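You operate a simulated robot arm through the tools that you are given. There is no shell and no other tool.

You run a simulated two-armed robot. Do the job below in one go: nothing can be reset, and whatever is moved stays where it is left.

## Task
On the oak worktop top, fold the press cloth in half, so that its two short edges meet.

Only the result counts: the job must be done as asked and must still hold three seconds after the hand-in. Knocking over, shifting, dropping, spilling or breaking anything else fails it. Flat cloth is picked up by pressing the open fingertips on it (5 to 10 N) and closing them slowly along it; thin cloth reads only 2 to 8 mm in the jaws.

## Robot
Two 7-joint arms with two-finger parallel grippers on one trunk, on a base that moves. Base frame: it is fixed to the floor where the robot stands at the start and does not move with it; the origin is under the middle of the robot, x ahead of it, y to its left, z up; the surface under the hand at the start is at about z = 0.9. Lengths are in m, angles in degrees, forces in N, time in s.
The left shoulder is at the start at [0.07, 0.176, 1.17], the right one opposite. With the tool pointing down near the work surface each hand reaches from about 0.3 to 0.74 m from the robot's upright axis, wherever it stands, measured 20 degrees to its own side. Places, roughly: oak worktop top [0.7, 0.3, 0.9]; press cloth [0.5, 0, 0.9]. Payload 3.43 kg a hand.
The tool frame of a hand sits at the grasp point between the pads (the TCP): z along the fingers, y along the line on which they close. The tips reach 0.03 m beyond it. Largest opening 0.094 m; finger width 0.028, thickness 0.01; the body of the gripper, 0.05 by 0.096 m, starts 0.055 m behind the TCP.
Orientation is that of the tool frame in the base frame, as [roll, pitch, yaw] about the fixed x, y, z axes, in that order (R = Rz(yaw) Ry(pitch) Rx(roll)). With the fingers straight down and closing along the base's y, the tool's x points along the base's -x, its y along +y and its z along -z.

## Interface
- The arms move only by the tool play_rows. It takes "left_deltas", "right_deltas" or both (then of equal length, played together; a hand with none holds still); each is a list of rows, each a list of 3 entries, a list of its own where there are three numbers: the shift along the tool's x, y, z in m, then the turn, a rotation vector about the tool's x, y, z in degrees, then the finger opening in m, from 0 to 0.094. In form: [[[tx, ty, tz], [wx, wy, wz], hand], ...]. A call has 1 to 20 rows; each row shifts and turns the commanded pose from where the row before left it, along the tool's axes as they then stand. Each row takes 0.2 s and may step no farther than 0.05 m and 8.6 degrees from the row before; otherwise, or with a gripper value out of range, the whole call is refused. A pose out of reach is approached as far as the arm can. The call stops where the force on the tool passes 40 N (or 10 N more than at its start, if that is more) or the arm is blocked; 0.2 s more then pass. Each finger travels about 0.153 m/s and halts on what it meets, pressing with about 44 N; the grip force reading is that of the motor and also rises with nothing between the fingers. The clock runs only during rows and for 0.2 s after the last one: add rows that do not move to give the fingers time. The reply holds the time, the measured pose of the TCP, the force on the tool along the base axes, the opening and the grip force, in the units named above and with some noise, with the torque about the TCP (base axes, N m) and any sound that the robot's microphone picked up, and new pictures: "show" is both (left out), scene, wrist or none (wrist: the cameras of the hands that moved).
- Cameras (640 x 400 px; columns grow to the right, rows downward): "scene" is now at [0.1244, -0.0022, 1.4641]; the picture's right is [-0.00, -1.00, 0.00], its down [-0.80, 0.00, -0.60] and it looks along [0.60, -0.00, -0.80] (base axes); focal length 251 px, centre (320, 200). "left" rides on the left gripper at [0.076, -0.014, -0.102] in its tool frame; the picture's right is [0.18, 0.98, 0.00], its down [-0.75, 0.14, -0.64] and it looks along [-0.63, 0.12, 0.77] (tool axes); focal length 243 px, centre (320, 200). "right" rides on the right gripper at [0.076, 0.014, -0.103] in its tool frame; the picture's right is [-0.18, 0.98, 0.00], its down [-0.75, -0.14, -0.64] and it looks along [-0.63, -0.12, 0.77] (tool axes); focal length 243 px, centre (320, 200). There is no depth. A picture from a camera that has moved, and an enlarged one, comes with that camera's place and axes in the base frame and with its lens.
- lift_body(by): slides the trunk up (or, below 0, down) by that many m; the arms and the scene camera ride with it, the base frame stays. It gives what a move gives, with no picture.
- base_move(legs): drives the robot by 1 to 6 legs, each [ahead, turn to the left] in m and degrees, along the robot's own axes; the way and the turn of a leg run together, so that a leg with both is an arc; at most 1.5 m and 180 degrees a leg. The arms and the cameras ride along, it lands a little off, and it stops where it bumps. It gives what a move gives, and a new picture of the scene camera.
- head_to(pan, tilt): turns the head with the scene camera to pan (to the left, within 86 degrees either way) and tilt (down, from -29 to 69), counted from straight ahead of the robot. It gives what a move gives, and a new picture of the scene camera.
- zoom(camera, box): a new picture of the part [left, top, right, bottom] of that camera's present view, enlarged. The clock stands still meanwhile.
- job_done(): hands the job in; it is judged then, once.

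Places have to be worked out from the pictures, the camera data and where the tool is seen. Open the grippers and draw the arms clear of the work before you hand the job in, unless the task says otherwise.

The tools are called after "Emit:" by a JSON object that holds its "api" and its "payload". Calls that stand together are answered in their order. play_rows: Moves the arms, as the interface text tells. Its arguments: {"type":"object","properties":{"left_deltas":{"type":"array","items":{"type":"array"}},"right_deltas":{"type":"array","items":{"type":"array"}},"show":{"type":"string","enum":["both","scene","wrist","none"]}},"required":[]} The other tools are called the same way: lift_body (by) moves the trunk up or down; base_move (legs) drives the base; head_to (pan, tilt) turns the head that bears the scene camera; zoom (camera, box) takes an enlarged picture of a part of a camera's view; job_done () hands the job in.

At the start:

```text
time_s: 0.0
left_tcp_pos: [0.4572, 0.1775, 1.0686]
left_orientation: [-179.9, 0.0, -180.0]
left_force: [0.1, -0.7, -0.4]
left_moment: [-0.01, -0.02, 0.03]
left_grip_width: 0.094
left_gripper_force: 0.1
right_tcp_pos: [0.3865, -0.1717, 1.1388]
right_orientation: [179.9, 0.1, -179.9]
right_force: [-0.3, 0.5, 0.6]
right_moment: [-0.01, -0.05, -0.02]
right_grip_width: 0.0939
right_gripper_force: 0.2
trunk travel left (down, up): [-0.75, 0.09]
robot x, y, heading: [-0.0017, 0.0016, -0.0]
head pan, tilt (commanded): [-0.2, 53.2]
```

scene: 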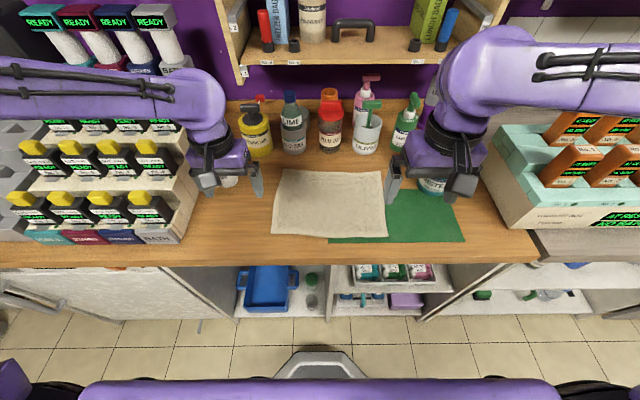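
right: 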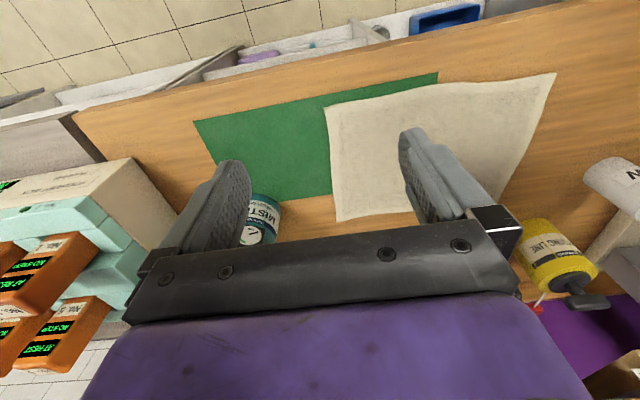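
left: 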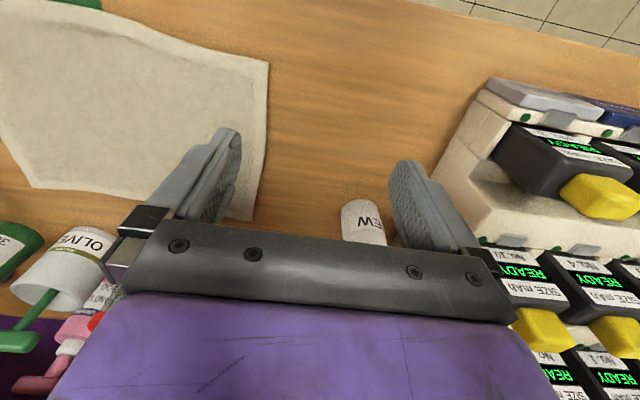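

I'll first enlarge the views to get the cloth's corners and see what the green sheet beside and under it is. Nothing moves yet.

Emit:
{"api": "zoom", "payload": {"camera": "scene", "box": [240, 150, 400, 250]}}

Emit:
{"api": "zoom", "payload": {"camera": "scene", "box": [180, 80, 480, 268]}}

Emit:
{"api": "zoom", "payload": {"camera": "right", "box": [180, 50, 580, 300]}}

Emit:
{"api": "zoom", "payload": {"camera": "left", "box": [0, 0, 400, 250]}}

```text
4.00 times, centred on (320, 200) of scene
camera zoom: at [0.1244, -0.0022, 1.4641], right [0.0, -1.0, 0.0], down [-0.8, 0.0, -0.6], along [0.6, 0.0, -0.8], focal length 1005 px, centre (320, 200)
```

zoom: 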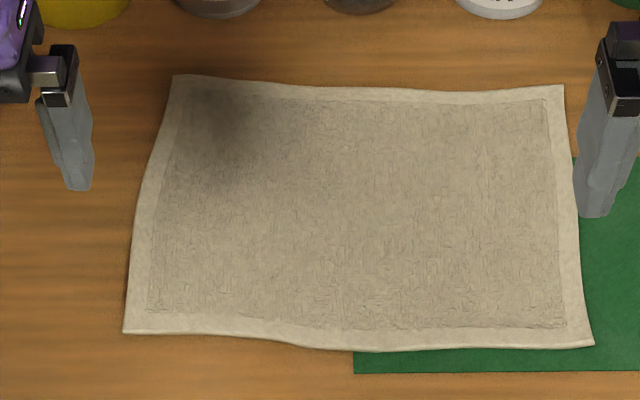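

```text
2.13 times, centred on (330, 174) of scene
camera zoom: at [0.1244, -0.0022, 1.4641], right [0.0, -1.0, 0.0], down [-0.8, 0.0, -0.6], along [0.6, 0.0, -0.8], focal length 534 px, centre (299, 255)
```

zoom: 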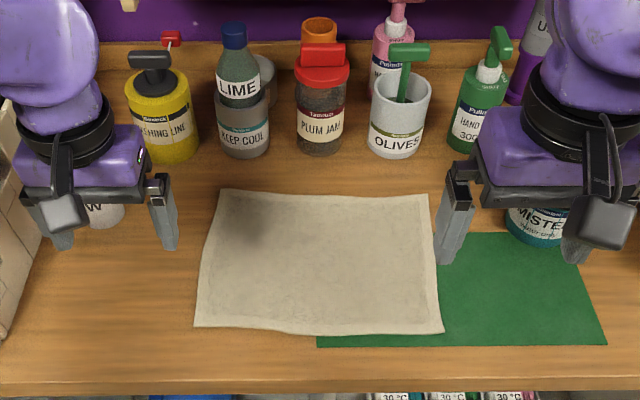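

```text
1.60 times, centred on (380, 175) of right
camera zoom: at [0.3102, -0.1575, 1.2419], right [0.18, 0.98, 0.0], down [0.75, -0.14, 0.64], along [0.63, -0.12, -0.77], focal length 388 px, centre (224, 240)
```

zoom: 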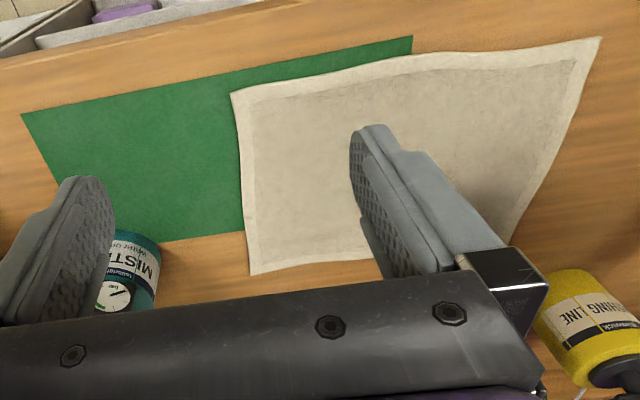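

```text
1.60 times, centred on (200, 125) of left
camera zoom: at [0.3803, 0.1619, 1.1693], right [-0.18, 0.98, 0.0], down [0.75, 0.14, 0.64], along [0.63, 0.12, -0.77], focal length 388 px, centre (512, 320)
```

zoom: 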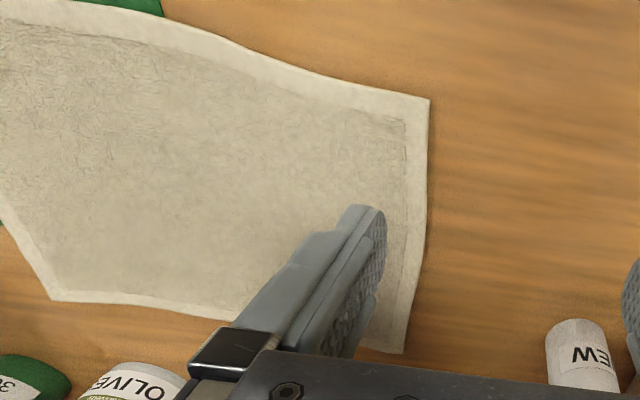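

The cloth is about 0.30 m (left–right) by 0.225 m, with corners near (0.667,0.110), (0.657,-0.189), (0.432,-0.175) and (0.442,0.124). A green mat lies under its right half, so I'll bring the left short edge over to the right one. Before that I'll turn the head to check the space around both elbows.

Emit:
{"api": "head_to", "payload": {"pan": 50, "tilt": 35}}

Emit:
{"api": "head_to", "payload": {"pan": -50, "tilt": 35}}

Emit:
{"api": "head_to", "payload": {"pan": 0, "tilt": 66}}

```text
time_s: 1.2
left_tcp_pos: [0.4562, 0.177, 1.0677]
left_orientation: [180.0, 0.1, 179.9]
left_force: [0.3, 0.9, 0.1]
left_moment: [0.02, 0.03, 0.02]
left_grip_width: 0.0938
left_gripper_force: 0.0
right_tcp_pos: [0.3869, -0.172, 1.1392]
right_orientation: [179.8, 0.2, -179.9]
right_force: [0.1, -0.5, -0.3]
right_moment: [-0.04, 0.03, -0.02]
right_grip_width: 0.094
right_gripper_force: 0.0
trunk travel left (down, up): [-0.75, 0.09]
robot x, y, heading: [0.0015, -0.0039, 0.1]
head pan, tilt (commanded): [50.0, 35.0]
camera scene: at [0.1072, 0.0654, 1.49], right [0.77, -0.64, 0.0], down [-0.37, -0.44, -0.82], along [0.53, 0.63, -0.57], focal length 251 px, centre (320, 200)
```

scene: 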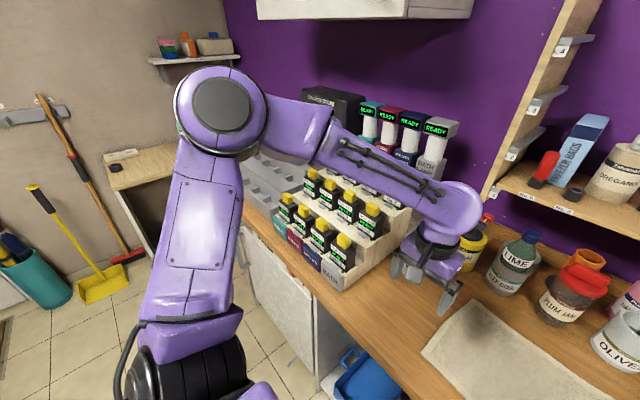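

```text
time_s: 2.9
left_tcp_pos: [0.4568, 0.1761, 1.0681]
left_orientation: [180.0, 0.0, 179.9]
left_force: [0.5, -0.7, -0.4]
left_moment: [0.0, -0.02, 0.01]
left_grip_width: 0.0938
left_gripper_force: 0.1
right_tcp_pos: [0.3867, -0.1723, 1.1394]
right_orientation: [179.9, 0.2, -179.9]
right_force: [-0.3, 0.0, -0.7]
right_moment: [0.0, 0.0, 0.02]
right_grip_width: 0.0941
right_gripper_force: 0.0
trunk travel left (down, up): [-0.75, 0.09]
robot x, y, heading: [0.0022, -0.0018, -0.3]
head pan, tilt (commanded): [-50.0, 35.0]
camera scene: at [0.1072, -0.0694, 1.4901], right [-0.77, -0.64, 0.0], down [-0.37, 0.44, -0.82], along [0.53, -0.63, -0.57], focal length 251 px, centre (320, 200)
```

scene: 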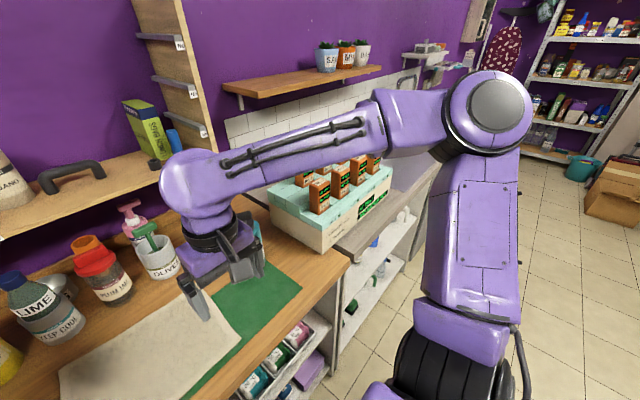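

```text
time_s: 4.1
left_tcp_pos: [0.456, 0.177, 1.069]
left_orientation: [-179.9, 0.0, 179.9]
left_force: [0.3, -0.2, 0.5]
left_moment: [0.01, -0.01, -0.01]
left_grip_width: 0.094
left_gripper_force: 0.1
right_tcp_pos: [0.388, -0.1725, 1.1393]
right_orientation: [179.9, 0.1, -180.0]
right_force: [0.0, -0.6, 0.5]
right_moment: [0.02, -0.01, -0.01]
right_grip_width: 0.0938
right_gripper_force: 0.1
trunk travel left (down, up): [-0.75, 0.09]
robot x, y, heading: [-0.0035, 0.001, -0.0]
head pan, tilt (commanded): [0.0, 66.0]
camera scene: at [0.11, -0.002, 1.4492], right [0.0, -1.0, 0.0], down [-0.91, 0.0, -0.41], along [0.41, 0.0, -0.91], focal length 251 px, centre (320, 200)
```

scene: 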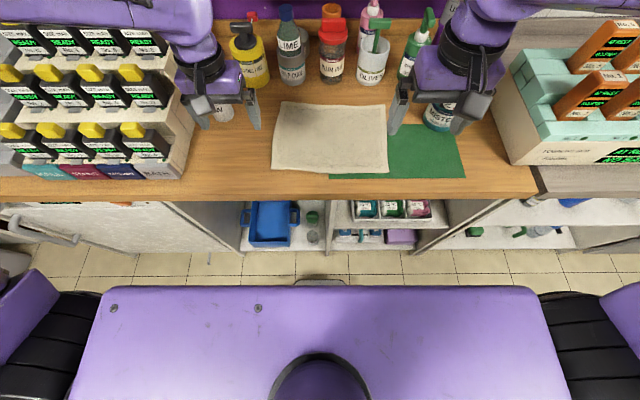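

Both arms come in with their elbows high and out, and there is room between the base front (about x 0.26) and the counter front (about x 0.356). I'll drive 0.05 m ahead so the left hand can reach across to the far right corner.

Emit:
{"api": "base_move", "payload": {"legs": [[0.05, 0]]}}

Emit:
{"api": "head_to", "payload": {"pan": 0, "tilt": 60}}

```text
time_s: 5.0
left_tcp_pos: [0.4979, 0.1759, 1.0711]
left_orientation: [-179.9, 0.6, 179.9]
left_force: [-0.7, -0.3, -0.2]
left_moment: [-0.01, -0.08, 0.01]
left_grip_width: 0.0938
left_gripper_force: 0.0
right_tcp_pos: [0.427, -0.1722, 1.1419]
right_orientation: [-180.0, 0.6, -179.9]
right_force: [-0.9, 0.3, -1.0]
right_moment: [0.01, -0.04, 0.02]
right_grip_width: 0.0939
right_gripper_force: 0.1
trunk travel left (down, up): [-0.75, 0.09]
robot x, y, heading: [0.0494, -0.0046, -0.0]
head pan, tilt (commanded): [0.0, 66.0]
camera scene: at [0.1489, -0.002, 1.4501], right [0.0, -1.0, 0.0], down [-0.91, 0.0, -0.41], along [0.41, 0.0, -0.91], focal length 251 px, centre (320, 200)
```

scene: 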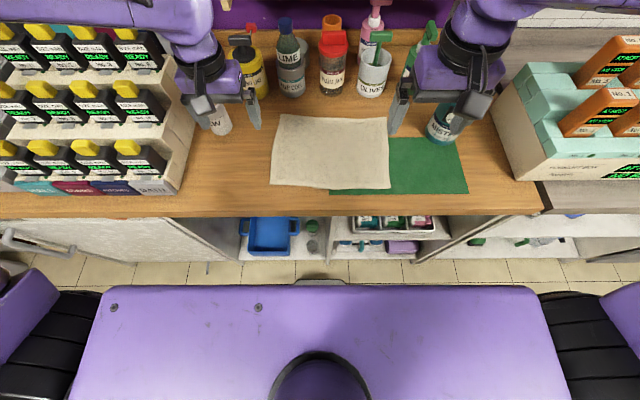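

```text
time_s: 5.7
left_tcp_pos: [0.5056, 0.1769, 1.0679]
left_orientation: [-180.0, 0.1, 180.0]
left_force: [-0.2, -0.4, -0.7]
left_moment: [-0.02, 0.02, -0.01]
left_grip_width: 0.094
left_gripper_force: 0.0
right_tcp_pos: [0.4351, -0.1711, 1.1386]
right_orientation: [180.0, 0.1, -179.9]
right_force: [-0.1, -0.4, 0.1]
right_moment: [0.0, 0.02, 0.02]
right_grip_width: 0.0942
right_gripper_force: 0.1
trunk travel left (down, up): [-0.75, 0.09]
robot x, y, heading: [0.0478, -0.0036, 0.1]
head pan, tilt (commanded): [0.0, 60.0]
camera scene: at [0.1661, -0.0021, 1.4558], right [0.0, -1.0, 0.0], down [-0.87, 0.0, -0.5], along [0.5, 0.0, -0.87], focal length 251 px, centre (320, 200)
```

scene: 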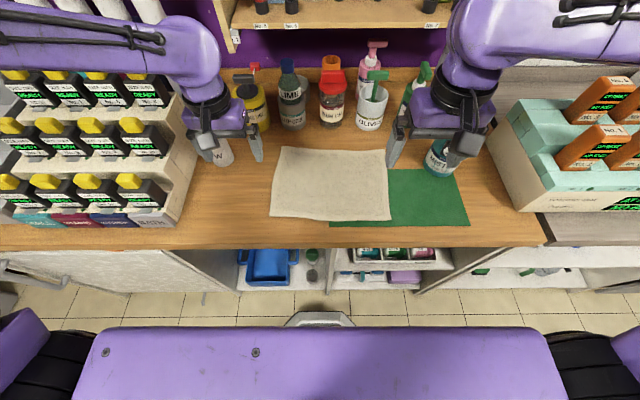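

The robot moved about 0.05 m and the poses are steady. I'll enlarge the cloth again from this new view to check the corner estimates.

Emit:
{"api": "zoom", "payload": {"camera": "scene", "box": [250, 135, 410, 235]}}

```text
4.00 times, centred on (330, 185) of scene
camera zoom: at [0.1661, -0.0021, 1.4558], right [0.0, -1.0, 0.0], down [-0.87, 0.0, -0.5], along [0.5, 0.0, -0.87], focal length 1005 px, centre (280, 260)
```

zoom: 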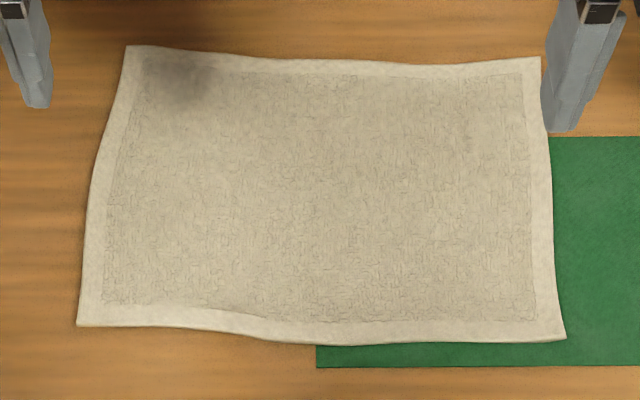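

The corners agree to within about 2 mm between the two views. I'll bring the left hand over the far left corner, at about (0.643, 0.0925), staying at z≈1.0 and narrowing its fingers to 28 mm.

Emit:
{"api": "play_rows", "payload": {"left_deltas": [[[-0.0344, -0.0211, 0.0], [0, 0, 0], 0.06], [[-0.0344, -0.0211, 0.0], [0, 0, 0], 0.04], [[-0.0344, -0.0211, 0.034], [0, 0, 0], 0.028], [[-0.0342, -0.0211, 0.034], [0, 0, 0], 0.028], [[0, 0, 0], [0, 0, 0], 0.028], [[0, 0, 0], [0, 0, 0], 0.028]], "show": "both"}}

```text
refused: row 3 steps farther than a row can; nothing moved
```

The steps were a little long, so I'll split the same move into smaller ones.

Emit:
{"api": "play_rows", "payload": {"left_deltas": [[[-0.0344, -0.0211, 0.0], [0, 0, 0], 0.06], [[-0.0344, -0.0211, 0.0], [0, 0, 0], 0.04], [[-0.0344, -0.0211, 0.02], [0, 0, 0], 0.028], [[-0.0342, -0.0211, 0.02], [0, 0, 0], 0.028], [[0, 0, 0.028], [0, 0, 0], 0.028], [[0, 0, 0], [0, 0, 0], 0.028], [[0, 0, 0], [0, 0, 0], 0.028]], "show": "both"}}

```text
time_s: 7.3
left_tcp_pos: [0.6435, 0.0907, 0.9993]
left_orientation: [-180.0, 0.0, 179.9]
left_force: [-1.1, -0.3, 0.1]
left_moment: [0.0, -0.01, 0.0]
left_grip_width: 0.028
left_gripper_force: 0.2
right_tcp_pos: [0.4356, -0.173, 1.1383]
right_orientation: [179.9, 0.1, -179.8]
right_force: [-0.2, -0.3, -0.6]
right_moment: [0.01, -0.01, 0.01]
right_grip_width: 0.0941
right_gripper_force: 0.0
trunk travel left (down, up): [-0.75, 0.09]
robot x, y, heading: [0.0499, -0.0037, 0.3]
head pan, tilt (commanded): [0.0, 60.0]
camera scene: at [0.1669, -0.0029, 1.4557], right [0.0, -1.0, 0.0], down [-0.87, 0.0, -0.5], along [0.5, 0.0, -0.87], focal length 251 px, centre (320, 200)
camera left: at [0.5674, 0.0754, 1.1008], right [-0.18, 0.98, 0.0], down [0.75, 0.14, 0.64], along [0.63, 0.12, -0.77], focal length 243 px, centre (320, 200)
```

scene: 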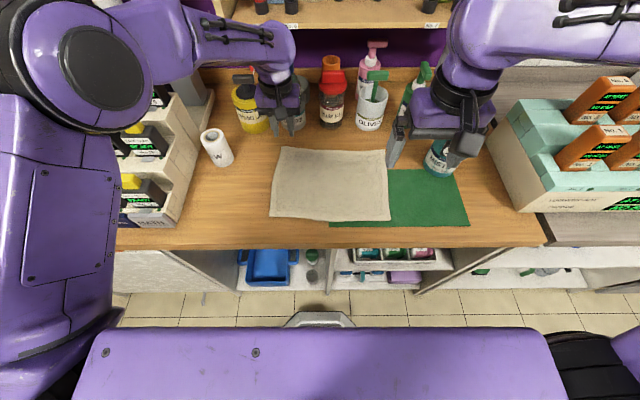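
left: 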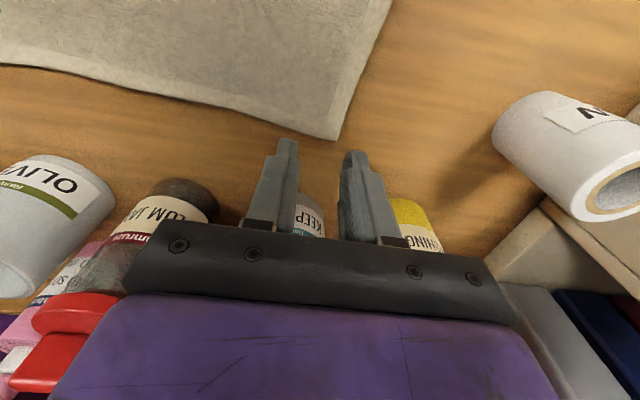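

The left hand hovers over the far left corner and the bottles stand clear behind it. Next I'll bring the right hand across to (0.466, 0.1035), over the near left corner, high first and then down to z≈1.0.

Emit:
{"api": "play_rows", "payload": {"right_deltas": [[[-0.0051, 0.0461, 0.0], [0, 0, 0], 0.08], [[-0.0051, 0.0461, 0.0], [0, 0, 0], 0.06], [[-0.0051, 0.0461, 0.0], [0, 0, 0], 0.04], [[-0.0051, 0.0461, 0.0], [0, 0, 0], 0.028], [[-0.005, 0.0461, 0.0], [0, 0, 0], 0.028], [[-0.005, 0.046, 0.0], [0, 0, 0], 0.028], [[0, 0, 0.046], [0, 0, 0], 0.028], [[0, 0, 0.046], [0, 0, 0], 0.028], [[0, 0, 0.046], [0, 0, 0], 0.028], [[0, 0, 0], [0, 0, 0], 0.028]], "show": "both"}}

```text
time_s: 8.8
left_tcp_pos: [0.6454, 0.104, 0.995]
left_orientation: [-180.0, -0.6, -178.7]
left_force: [1.0, 0.2, 0.7]
left_moment: [0.0, 0.02, -0.02]
left_grip_width: 0.028
left_gripper_force: 0.0
right_tcp_pos: [0.4694, 0.1033, 1.1352]
right_orientation: [178.9, 0.8, 179.9]
right_force: [-8.9, 1.7, -6.7]
right_moment: [-0.46, -0.79, 0.47]
right_grip_width: 0.0281
right_gripper_force: 0.1
trunk travel left (down, up): [-0.75, 0.09]
robot x, y, heading: [0.0517, -0.0016, 0.1]
head pan, tilt (commanded): [0.0, 60.0]
stopped in row 7 (right hand): the force on the tool passed its limit at 85 N (the readings are from after the stop); the commanded pose is now the measured one
camera scene: at [0.1673, -0.0008, 1.4557], right [0.0, -1.0, 0.0], down [-0.87, 0.0, -0.5], along [0.5, 0.0, -0.87], focal length 251 px, centre (320, 200)
camera right: at [0.3917, 0.1162, 1.2359], right [0.19, 0.98, 0.02], down [0.74, -0.15, 0.65], along [0.64, -0.11, -0.76], focal length 243 px, centre (320, 200)
```

scene: 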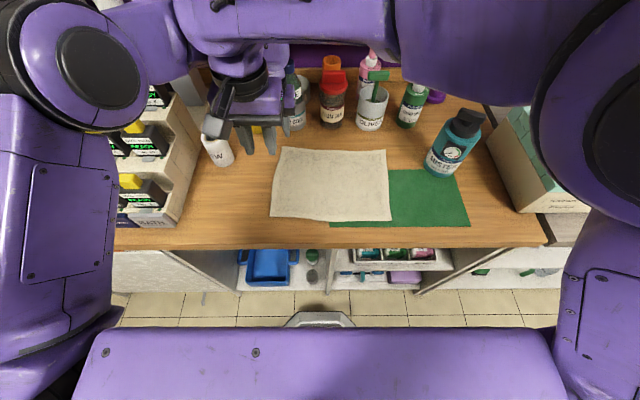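
right: 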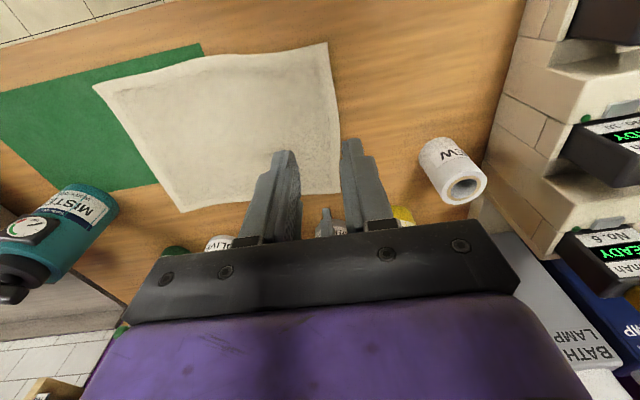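

The right arm bumped the left arm and the call stopped; the left hand was nudged about 13 mm but is still 0.1 m above the cloth. I'll look closely at where they meet before I back off.

Emit:
{"api": "zoom", "payload": {"camera": "scene", "box": [80, 0, 400, 200]}}

Emit:
{"api": "zoom", "payload": {"camera": "left", "box": [0, 0, 640, 400]}}

```text
2.00 times, centred on (240, 100) of scene
camera zoom: at [0.1673, -0.0008, 1.4557], right [0.0, -1.0, 0.0], down [-0.87, 0.0, -0.5], along [0.5, 0.0, -0.87], focal length 502 px, centre (480, 400)
```

zoom: 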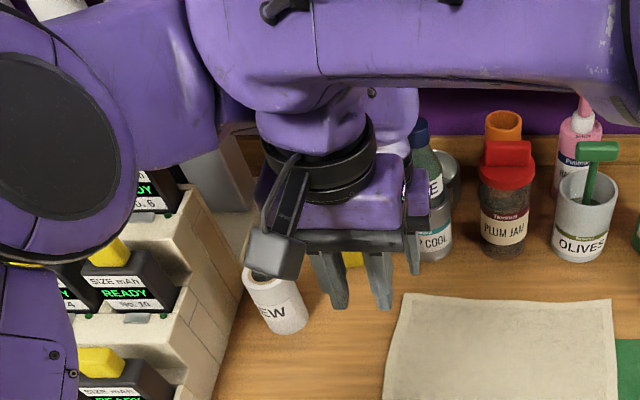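

```text
1.00 times, centred on (320, 200) of left (not enlarged: the box is as wide or as high as the picture)
camera zoom: at [0.5709, 0.0878, 1.0965], right [-0.21, 0.98, 0.0], down [0.76, 0.16, 0.64], along [0.62, 0.13, -0.77], focal length 243 px, centre (320, 200)
```

zoom: 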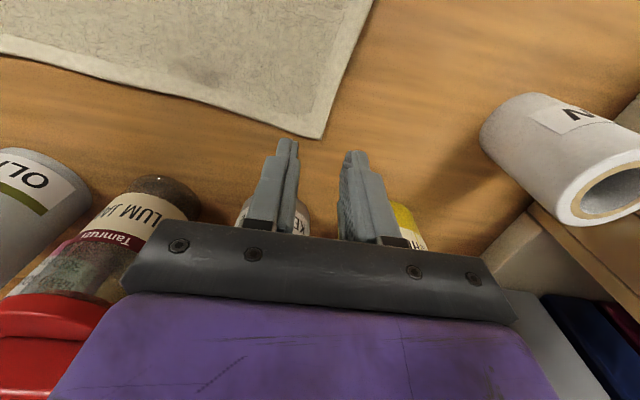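

The bulge at the right forearm's wrist end meets the left forearm at about z 1.3. I'll pull the right hand back to y≈-0.05, lower it there, and later come in low, underneath the left forearm.

Emit:
{"api": "play_rows", "payload": {"right_deltas": [[[0.003, -0.045, 0.0], [0, 0, 0], 0.028], [[0.003, -0.045, 0.0], [0, 0, 0], 0.028], [[0.003, -0.045, 0.0], [0, 0, 0], 0.028], [[0.003, -0.03, 0.0], [0, 0, 0], 0.028], [[0, 0, 0.045], [0, 0, 0], 0.028], [[0, 0, 0.045], [0, 0, 0], 0.028], [[0, 0, 0.045], [0, 0, 0], 0.028], [[0, 0, 0.035], [0, 0, 0], 0.028], [[0, 0, 0], [0, 0, 0], 0.028]], "show": "both"}}

```text
time_s: 10.8
left_tcp_pos: [0.6435, 0.1034, 0.9943]
left_orientation: [179.9, -0.4, -178.8]
left_force: [-0.2, 0.1, -0.4]
left_moment: [0.02, -0.03, -0.02]
left_grip_width: 0.028
left_gripper_force: 0.0
right_tcp_pos: [0.4584, -0.0589, 0.961]
right_orientation: [178.9, 0.9, 179.8]
right_force: [0.5, 0.4, 0.4]
right_moment: [0.02, -0.01, -0.02]
right_grip_width: 0.0283
right_gripper_force: 0.0
trunk travel left (down, up): [-0.75, 0.09]
robot x, y, heading: [0.0507, 0.0011, -0.1]
head pan, tilt (commanded): [0.0, 60.0]
camera scene: at [0.1657, -0.0023, 1.4558], right [0.0, -1.0, 0.0], down [-0.87, 0.0, -0.5], along [0.5, 0.0, -0.87], focal length 251 px, centre (320, 200)
camera right: at [0.3804, -0.046, 1.0623], right [0.19, 0.98, 0.02], down [0.74, -0.16, 0.65], along [0.64, -0.11, -0.76], focal length 243 px, centre (320, 200)
```

scene: 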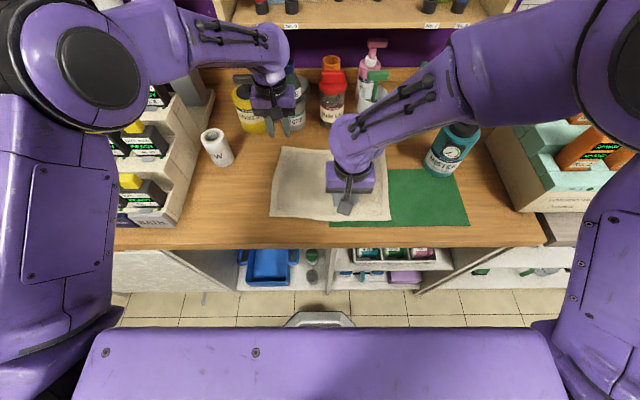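
right: 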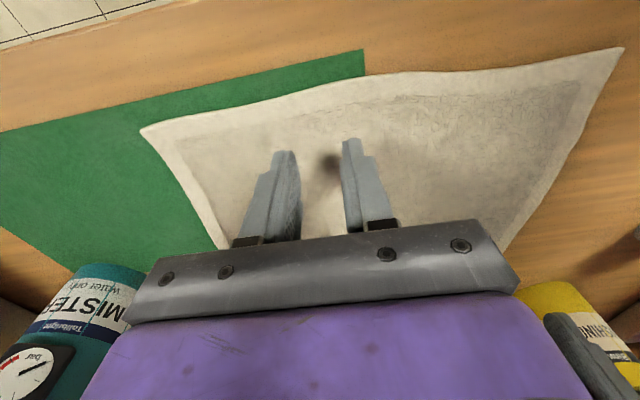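

The right hand is low and level over the cloth, so now I'll slide it left at z≈0.955 to above the near left corner. In the same call I'll square up the left hand, which stayed where the bump pushed it.

Emit:
{"api": "play_rows", "payload": {"right_deltas": [[[0.0, 0.0, 0.0], [-1.1, 0.9, 0], 0.028], [[0, 0.04, 0.0], [0, 0, 0], 0.028], [[0, 0.04, 0.0], [0, 0, 0], 0.028], [[0, 0.04, 0.0], [0, 0, 0], 0.028], [[0, 0.022, 0.0], [0, 0, 0], 0.028], [[0, 0.02, 0.0], [0, 0, 0], 0.028], [[0, 0, 0], [0, 0, 0], 0.028]], "left_deltas": [[[0.0, -0.0109, -0.005], [0, 0, 1.2], 0.028], [[0, 0, 0.0], [0, 0, 0], 0.028], [[0, 0, 0.0], [0, 0, 0], 0.028], [[0, 0, 0.0], [0, 0, 0], 0.028], [[0, 0, 0.0], [0, 0, 0], 0.028], [[0, 0, 0.0], [0, 0, 0], 0.028], [[0, 0, 0], [0, 0, 0], 0.028]], "show": "both"}}

```text
time_s: 12.6
left_tcp_pos: [0.645, 0.0927, 1.0009]
left_orientation: [179.9, -0.4, 180.0]
left_force: [0.2, -1.0, 0.5]
left_moment: [0.0, -0.03, 0.01]
left_grip_width: 0.0277
left_gripper_force: 0.0
right_tcp_pos: [0.4845, 0.0957, 1.0002]
right_orientation: [172.6, 0.3, 175.9]
right_force: [-0.6, 0.5, 1.1]
right_moment: [0.01, -0.03, 0.01]
right_grip_width: 0.0279
right_gripper_force: 0.1
trunk travel left (down, up): [-0.75, 0.09]
robot x, y, heading: [0.0479, 0.0001, -0.1]
head pan, tilt (commanded): [0.0, 60.0]
stopped in row 7 (right hand): the arm was blocked; the commanded pose is now the measured one
camera scene: at [0.1665, -0.002, 1.4558], right [0.0, -1.0, 0.0], down [-0.87, 0.0, -0.5], along [0.5, 0.0, -0.87], focal length 251 px, centre (320, 200)
camera right: at [0.408, 0.1033, 1.1035], right [0.25, 0.96, 0.13], down [0.73, -0.28, 0.62], along [0.63, -0.06, -0.77], focal length 243 px, centre (320, 200)
camera left: at [0.57, 0.0772, 1.1016], right [-0.18, 0.98, 0.0], down [0.76, 0.14, 0.64], along [0.62, 0.12, -0.77], focal length 243 px, centre (320, 200)
```

scene: 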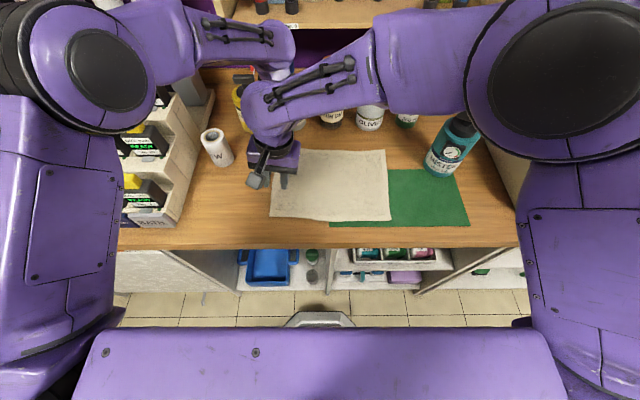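
right: 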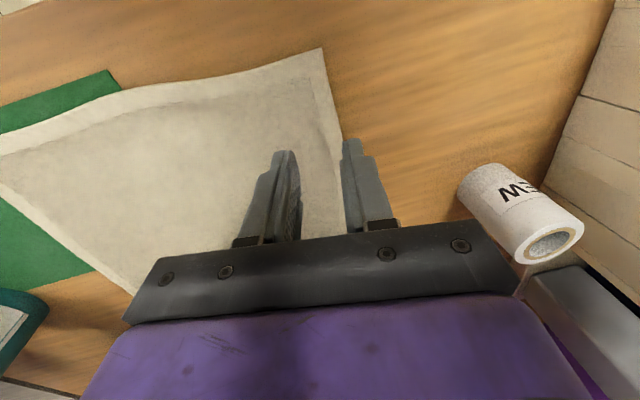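
left: 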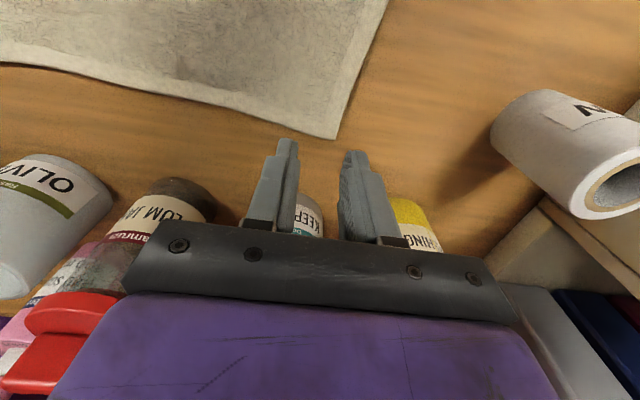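

The right arm was blocked without much tool force, so I'll enlarge the area where the two wrists come close to see what touches what.

Emit:
{"api": "zoom", "payload": {"camera": "scene", "box": [180, 0, 380, 125]}}

Emit:
{"api": "zoom", "payload": {"camera": "scene", "box": [200, 90, 360, 190]}}

```text
3.20 times, centred on (280, 62) of scene
camera zoom: at [0.1665, -0.002, 1.4558], right [0.0, -1.0, 0.0], down [-0.87, 0.0, -0.5], along [0.5, 0.0, -0.87], focal length 804 px, centre (448, 640)
```

zoom: 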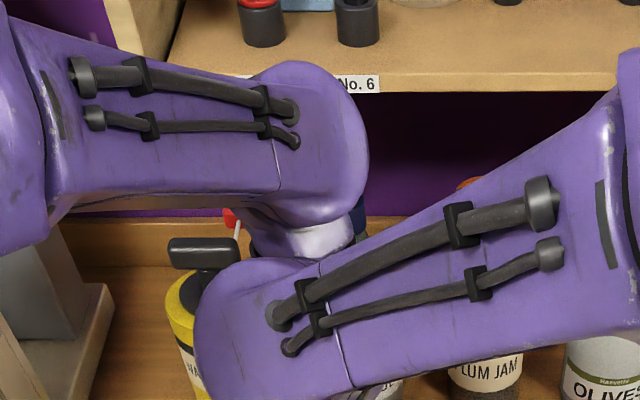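

```text
4.00 times, centred on (280, 140) of scene
camera zoom: at [0.1665, -0.002, 1.4558], right [0.0, -1.0, 0.0], down [-0.87, 0.0, -0.5], along [0.5, 0.0, -0.87], focal length 1005 px, centre (480, 440)
```

zoom: 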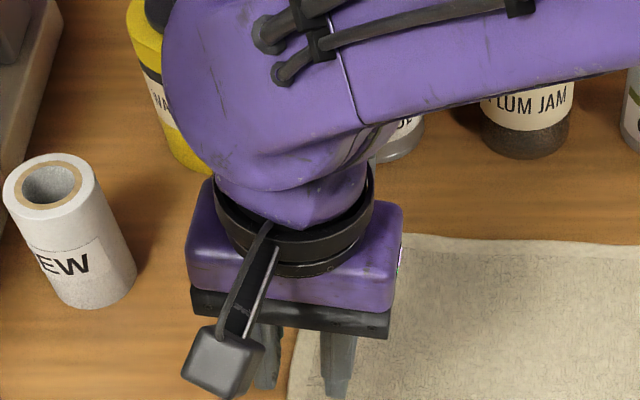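

The right hand was pushed forward and up rather than away from the left hand, so this may be a joint limit and not contact. To find out, I'll move the left hand out of the way and try the same spot again with the right hand alone.

Emit:
{"api": "play_rows", "payload": {"left_deltas": [[[0.0, 0.02, -0.04], [0, 0, 0], 0.028], [[0, 0.045, -0.01], [0, 0, 0], 0.028], [[0.02, 0.04, 0.0], [0, 0, 0], 0.028], [[0.04, 0.02, 0.0], [0, 0, 0], 0.028], [[0.04, 0.0, 0.0], [0, 0, 0], 0.028], [[0.04, 0, 0], [0, 0, 0], 0.028], [[0, 0, 0], [0, 0, 0], 0.028]], "show": "scene"}}

Emit:
{"api": "play_rows", "payload": {"right_deltas": [[[0.01, 0.002, 0.015], [-3.7, 0.3, -2.0], 0.028], [[0.01, 0.002, 0.015], [-3.7, 0.3, -2.1], 0.028], [[0.006, 0.002, 0.015], [0, 0, 0], 0.028], [[0, 0, 0.0], [0, 0, 0], 0.028], [[0, 0, 0.0], [0, 0, 0], 0.028]], "show": "both"}}

```text
time_s: 14.2
left_tcp_pos: [0.5073, 0.2171, 1.0503]
left_orientation: [179.9, -0.5, 179.9]
left_force: [-0.4, -0.2, 0.3]
left_moment: [0.0, 0.02, 0.01]
left_grip_width: 0.028
left_gripper_force: 0.2
right_tcp_pos: [0.4848, 0.0969, 0.9997]
right_orientation: [172.6, 0.1, 176.0]
right_force: [-0.2, 0.1, 0.2]
right_moment: [0.01, 0.04, 0.01]
right_grip_width: 0.0278
right_gripper_force: 0.1
trunk travel left (down, up): [-0.75, 0.09]
robot x, y, heading: [0.0542, -0.0005, -0.1]
head pan, tilt (commanded): [0.0, 60.0]
camera scene: at [0.1673, -0.0018, 1.4557], right [0.0, -1.0, 0.0], down [-0.87, 0.0, -0.5], along [0.5, 0.0, -0.87], focal length 251 px, centre (320, 200)
```

scene: 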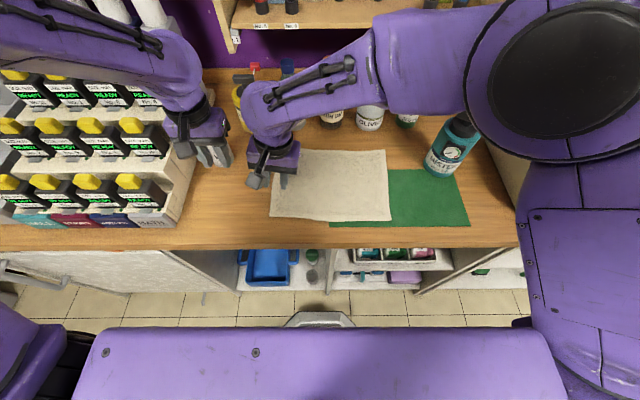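

```text
time_s: 15.4
left_tcp_pos: [0.5064, 0.2172, 1.05]
left_orientation: [179.9, -0.6, -180.0]
left_force: [0.4, -0.3, -0.1]
left_moment: [0.01, 0.01, -0.03]
left_grip_width: 0.0278
left_gripper_force: 0.1
right_tcp_pos: [0.459, 0.111, 0.9578]
right_orientation: [165.1, 0.3, 179.9]
right_force: [-0.5, 0.5, 0.3]
right_moment: [0.02, -0.01, -0.01]
right_grip_width: 0.0282
right_gripper_force: 0.1
trunk travel left (down, up): [-0.75, 0.09]
robot x, y, heading: [0.0527, 0.0003, 0.2]
head pan, tilt (commanded): [0.0, 60.0]
camera scene: at [0.1667, -0.0021, 1.4557], right [0.0, -1.0, 0.0], down [-0.87, 0.0, -0.5], along [0.5, 0.0, -0.87], focal length 251 px, centre (320, 200)
camera right: at [0.382, 0.0995, 1.0604], right [0.18, 0.95, 0.25], down [0.75, -0.3, 0.59], along [0.64, 0.08, -0.77], focal length 243 px, centre (320, 200)
```

scene: 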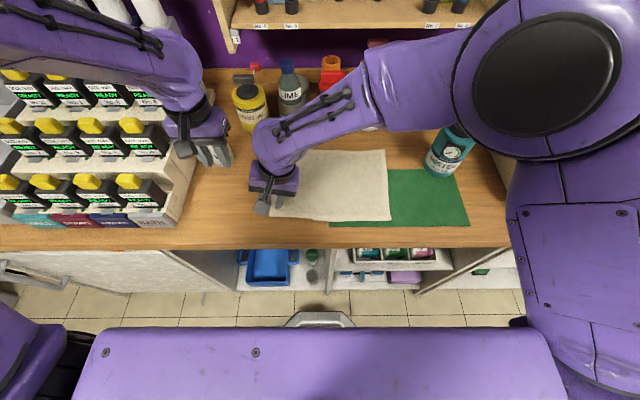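
right: 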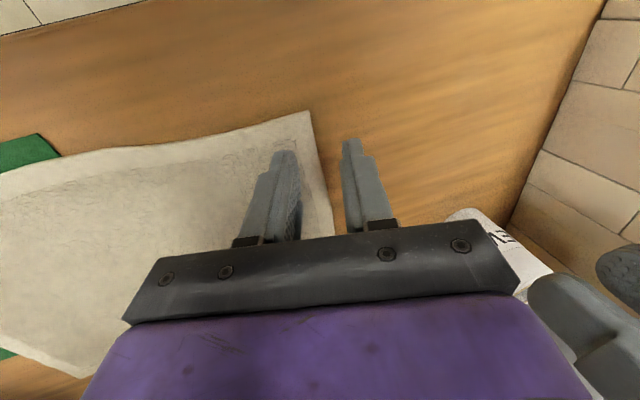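

With the left arm away the right hand reaches the spot, so the earlier block was contact between the arms. I'll level its roll and pitch it back about 30° (wrist towards me), which puts its wrist under and behind the left forearm.

Emit:
{"api": "play_rows", "payload": {"right_deltas": [[[0.0, -0.004, -0.012], [7.45, 0, 0], 0.028], [[0.0, -0.004, -0.008], [7.45, 0, 0], 0.028], [[0.006, 0, 0.0], [0, -7.5, 0], 0.028], [[0, 0, 0.0], [0, -7.5, 0], 0.028], [[0, 0, 0.0], [0, -7.5, 0], 0.028], [[0, 0, 0.0], [0, -7.5, 0], 0.028], [[0, 0, 0.0], [0, 0, 0], 0.028]], "show": "both"}}

```text
time_s: 17.2
left_tcp_pos: [0.5056, 0.2154, 1.0509]
left_orientation: [180.0, -0.6, -180.0]
left_force: [-0.3, -1.2, 0.4]
left_moment: [0.01, 0.01, 0.02]
left_grip_width: 0.0278
left_gripper_force: 0.1
right_tcp_pos: [0.4739, 0.0955, 1.0067]
right_orientation: [174.3, 30.3, 173.9]
right_force: [-0.4, -0.1, -0.4]
right_moment: [-0.01, 0.05, -0.01]
right_grip_width: 0.0279
right_gripper_force: 0.1
trunk travel left (down, up): [-0.75, 0.09]
robot x, y, heading: [0.0527, -0.0003, -0.1]
head pan, tilt (commanded): [0.0, 60.0]
stopped in row 7 (right hand): the arm was blocked; the commanded pose is now the measured one
camera scene: at [0.1665, -0.0019, 1.4558], right [0.0, -1.0, 0.0], down [-0.87, 0.0, -0.5], along [0.5, 0.0, -0.87], focal length 251 px, centre (320, 200)
camera right: at [0.3563, 0.1135, 1.0571], right [0.21, 0.96, 0.18], down [0.31, -0.24, 0.92], along [0.93, -0.14, -0.35], focal length 243 px, centre (320, 200)
```

scene: 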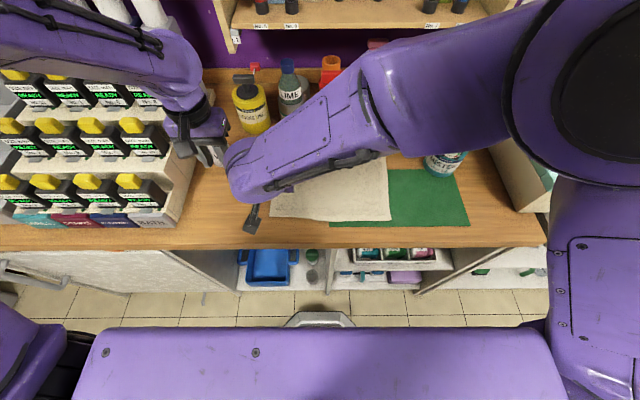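
right: 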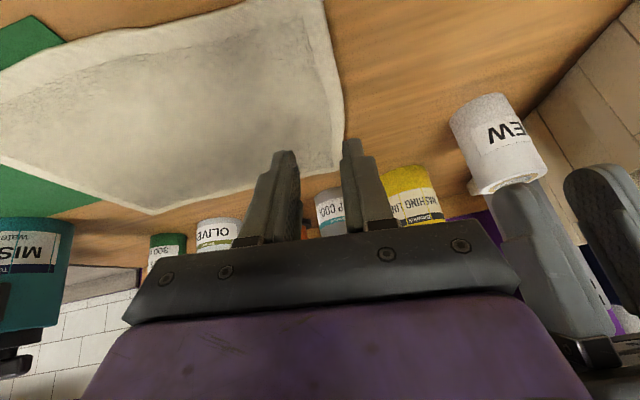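

The same forward-and-up drift happens with the left arm away, so this is the right arm's inward limit at that azimuth. Turning the robot about 12° left will put the near corner more in front of the right arm; first I'll bring both hands in to safe, higher positions.

Emit:
{"api": "play_rows", "payload": {"right_deltas": [[[-0.0125, -0.03, -0.0217], [0, 0, 0], 0.028], [[-0.0125, -0.03, -0.0217], [0, 0, 0], 0.028], [[0, -0.045, 0.0], [3, 0, 0], 0.028], [[0, -0.045, 0.0], [3, 0, 0], 0.028], [[0, -0.045, 0.0], [0, 0, 0], 0.028], [[0, 0, 0.0], [0, 0, 0], 0.028], [[0, 0, 0.0], [0, 0, 0], 0.028], [[0, 0, 0.0], [0, 0, 0], 0.028]], "left_deltas": [[[0, 0, 0], [0, 0, 0], 0.028], [[0, 0, 0], [0, 0, 0], 0.028], [[0, 0, -0.02], [0, 0, 0], 0.028], [[-0.03, -0.02, 0], [0, 0, 0], 0.028], [[-0.03, -0.03, 0], [0, 0, 0], 0.028], [[-0.02, -0.03, 0], [0, 0, 0], 0.028], [[0, -0.02, 0], [0, 0, 0], 0.028], [[0, 0, 0], [0, 0, 0], 0.028]], "show": "scene"}}

```text
time_s: 19.0
left_tcp_pos: [0.5844, 0.1157, 1.0676]
left_orientation: [180.0, -0.5, 180.0]
left_force: [-0.3, 0.7, -0.1]
left_moment: [0.01, -0.04, 0.01]
left_grip_width: 0.0281
left_gripper_force: 0.0
right_tcp_pos: [0.4593, -0.1029, 1.0449]
right_orientation: [-179.3, 30.2, 174.3]
right_force: [0.1, 0.0, 0.3]
right_moment: [0.02, -0.01, 0.0]
right_grip_width: 0.0279
right_gripper_force: 0.1
trunk travel left (down, up): [-0.75, 0.09]
robot x, y, heading: [0.0502, -0.0005, -0.2]
head pan, tilt (commanded): [0.0, 60.0]
camera scene: at [0.1663, -0.0027, 1.4558], right [0.0, -1.0, 0.0], down [-0.87, 0.0, -0.5], along [0.5, 0.0, -0.87], focal length 251 px, centre (320, 200)
```

scene: 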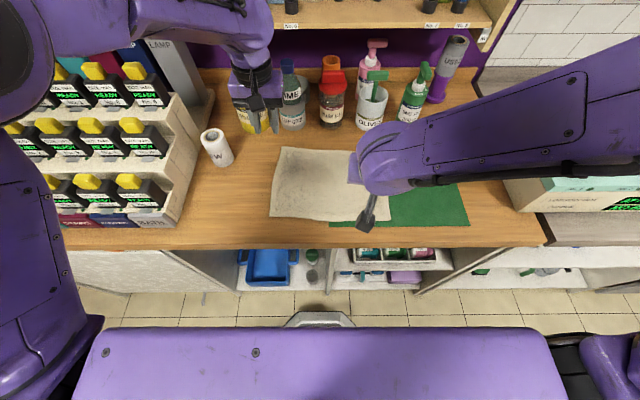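

Both hands are up and clear. I'll turn the robot 12° left in place.

Emit:
{"api": "base_move", "payload": {"legs": [[0, 12]]}}

```text
time_s: 20.2
left_tcp_pos: [0.5499, 0.2259, 1.068]
left_orientation: [179.8, -0.5, -168.1]
left_force: [-0.8, -0.1, 0.3]
left_moment: [0.0, 0.02, 0.01]
left_grip_width: 0.0279
left_gripper_force: 0.1
right_tcp_pos: [0.4699, -0.0153, 1.0443]
right_orientation: [-179.4, 30.2, -173.8]
right_force: [0.1, 0.0, 0.4]
right_moment: [0.02, -0.05, -0.02]
right_grip_width: 0.0281
right_gripper_force: 0.0
trunk travel left (down, up): [-0.75, 0.09]
robot x, y, heading: [0.0463, 0.0004, 11.8]
head pan, tilt (commanded): [0.0, 60.0]
camera scene: at [0.1641, 0.0219, 1.4558], right [0.21, -0.98, 0.0], down [-0.85, -0.18, -0.5], along [0.49, 0.1, -0.87], focal length 251 px, centre (320, 200)
```

scene: 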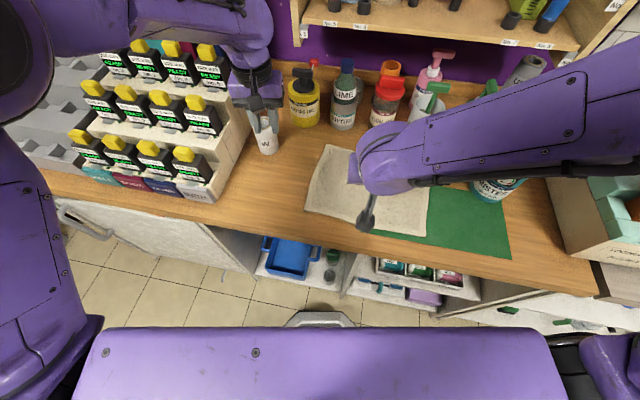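

The turn went as asked (heading 11.8°) and nothing was touched. Now I'll bring the pitched right hand over the near left corner, at about (0.454, 0.104), again at z≈0.965 and with its yaw squared to 180°.

Emit:
{"api": "play_rows", "payload": {"right_deltas": [[[0, 0, 0], [3.1, 0, 5.37], 0.028], [[0, 0.0397, 0], [0, 0, 0], 0.028], [[0, 0.0397, 0.0], [0, 0, 0], 0.028], [[0, 0.0397, 0.0], [0, 0, 0], 0.028], [[0.0267, 0, 0.0302], [0, 0, 0], 0.028], [[0.0267, 0, 0.0302], [0, 0, 0], 0.028], [[0, 0, 0.0], [0, 0, 0], 0.028], [[0, 0, 0.0], [0, 0, 0], 0.028]], "show": "both"}}

```text
time_s: 22.2
left_tcp_pos: [0.5493, 0.2253, 1.0679]
left_orientation: [179.8, -0.5, -168.2]
left_force: [-0.1, -0.5, 0.0]
left_moment: [0.0, 0.01, 0.0]
left_grip_width: 0.0279
left_gripper_force: 0.0
right_tcp_pos: [0.4685, 0.1107, 0.9903]
right_orientation: [175.7, 30.2, 175.8]
right_force: [-0.4, 0.0, 0.2]
right_moment: [0.0, 0.0, 0.02]
right_grip_width: 0.028
right_gripper_force: 0.1
trunk travel left (down, up): [-0.75, 0.09]
robot x, y, heading: [0.0483, -0.0031, 12.0]
head pan, tilt (commanded): [0.0, 60.0]
stopped in row 8 (right hand): the arm was blocked; the commanded pose is now the measured one
camera scene: at [0.1646, 0.0222, 1.4557], right [0.21, -0.98, 0.0], down [-0.85, -0.18, -0.5], along [0.49, 0.1, -0.87], focal length 251 px, centre (320, 200)
camera right: at [0.3499, 0.1258, 1.0417], right [0.19, 0.97, 0.16], down [0.32, -0.21, 0.92], along [0.93, -0.13, -0.35], focal length 243 px, centre (320, 200)
```

scene: 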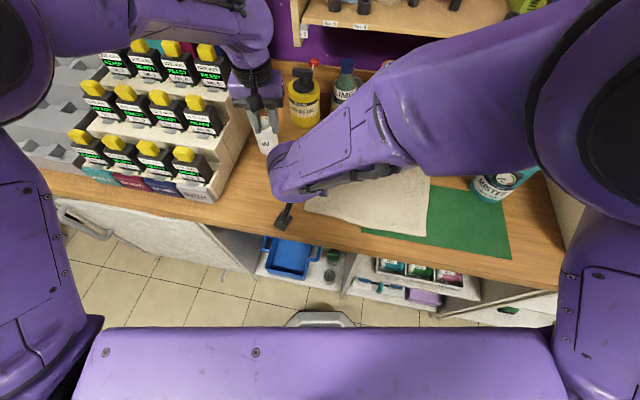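
right: 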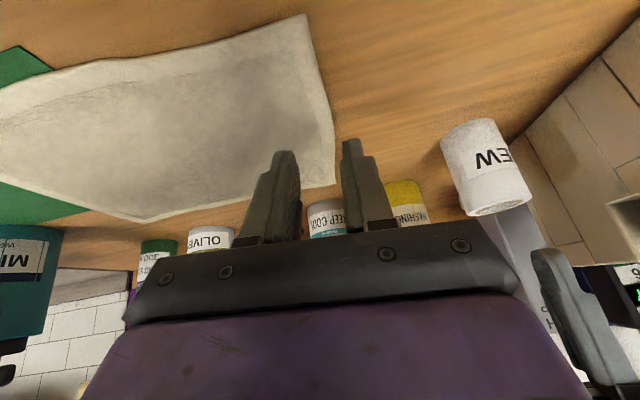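

The pitched pose still runs into a limit, so the right hand will work with its tool straight down instead. My plan is to pinch the near corner with the right hand alone, roll that hand to the right, and only then bring the left hand to the far corner. I'll park the left hand and level the right one.

Emit:
{"api": "play_rows", "payload": {"left_deltas": [[[0.0, 0.0, -0.03], [0, 0, 0], 0.028], [[0.03, 0.01, -0.03], [0, 0, 0], 0.028], [[0.03, 0.01, 0], [0, 0, 0], 0.028], [[0.03, 0.0, 0], [0, 0, 0], 0.028], [[0, 0, 0], [0, 0, 0], 0.028], [[0, 0, 0], [0, 0, 0], 0.028], [[0, 0, 0], [0, 0, 0], 0.028]], "right_deltas": [[[0, 0, -0.01], [0, 7.5, 0], 0.028], [[0, 0, 0], [0, 7.5, 0], 0.028], [[0, 0, 0], [0, 7.5, 0], 0.028], [[0, 0, 0], [0, 7.5, 0], 0.028], [[0, 0, 0], [4.3, 0, 0], 0.028], [[0, 0, 0], [0, 0, 0], 0.028], [[0, 0, 0], [0, 0, 0], 0.028]], "show": "both"}}

```text
time_s: 23.8
left_tcp_pos: [0.4578, 0.222, 1.1282]
left_orientation: [179.9, -0.6, -168.0]
left_force: [0.7, -0.1, 0.3]
left_moment: [0.02, -0.02, 0.03]
left_grip_width: 0.0279
left_gripper_force: 0.1
right_tcp_pos: [0.4612, 0.1088, 0.9951]
right_orientation: [-178.9, 0.3, 178.3]
right_force: [1.2, -0.4, -0.5]
right_moment: [-0.04, -0.01, -0.02]
right_grip_width: 0.0283
right_gripper_force: 0.0
trunk travel left (down, up): [-0.75, 0.09]
robot x, y, heading: [0.0494, -0.0005, 11.8]
head pan, tilt (commanded): [0.0, 60.0]
camera scene: at [0.164, 0.0213, 1.4558], right [0.21, -0.98, 0.0], down [-0.85, -0.18, -0.5], along [0.49, 0.1, -0.87], focal length 251 px, centre (320, 200)
camera right: at [0.384, 0.1279, 1.0986], right [0.22, 0.98, -0.02], down [0.75, -0.15, 0.65], along [0.63, -0.15, -0.76], focal length 243 px, centre (320, 200)
camera left: at [0.3869, 0.1924, 1.2301], right [-0.38, 0.92, 0.0], down [0.71, 0.29, 0.64], along [0.59, 0.25, -0.77], focal length 243 px, centre (320, 200)
```

scene: 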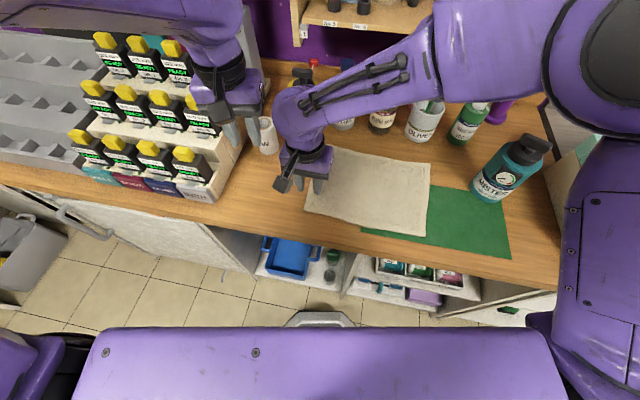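
right: 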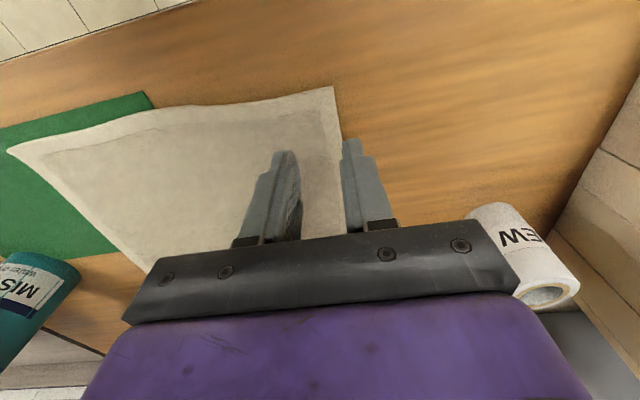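
left: 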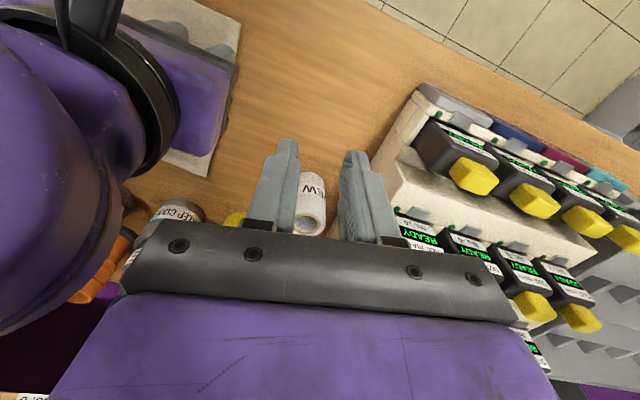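

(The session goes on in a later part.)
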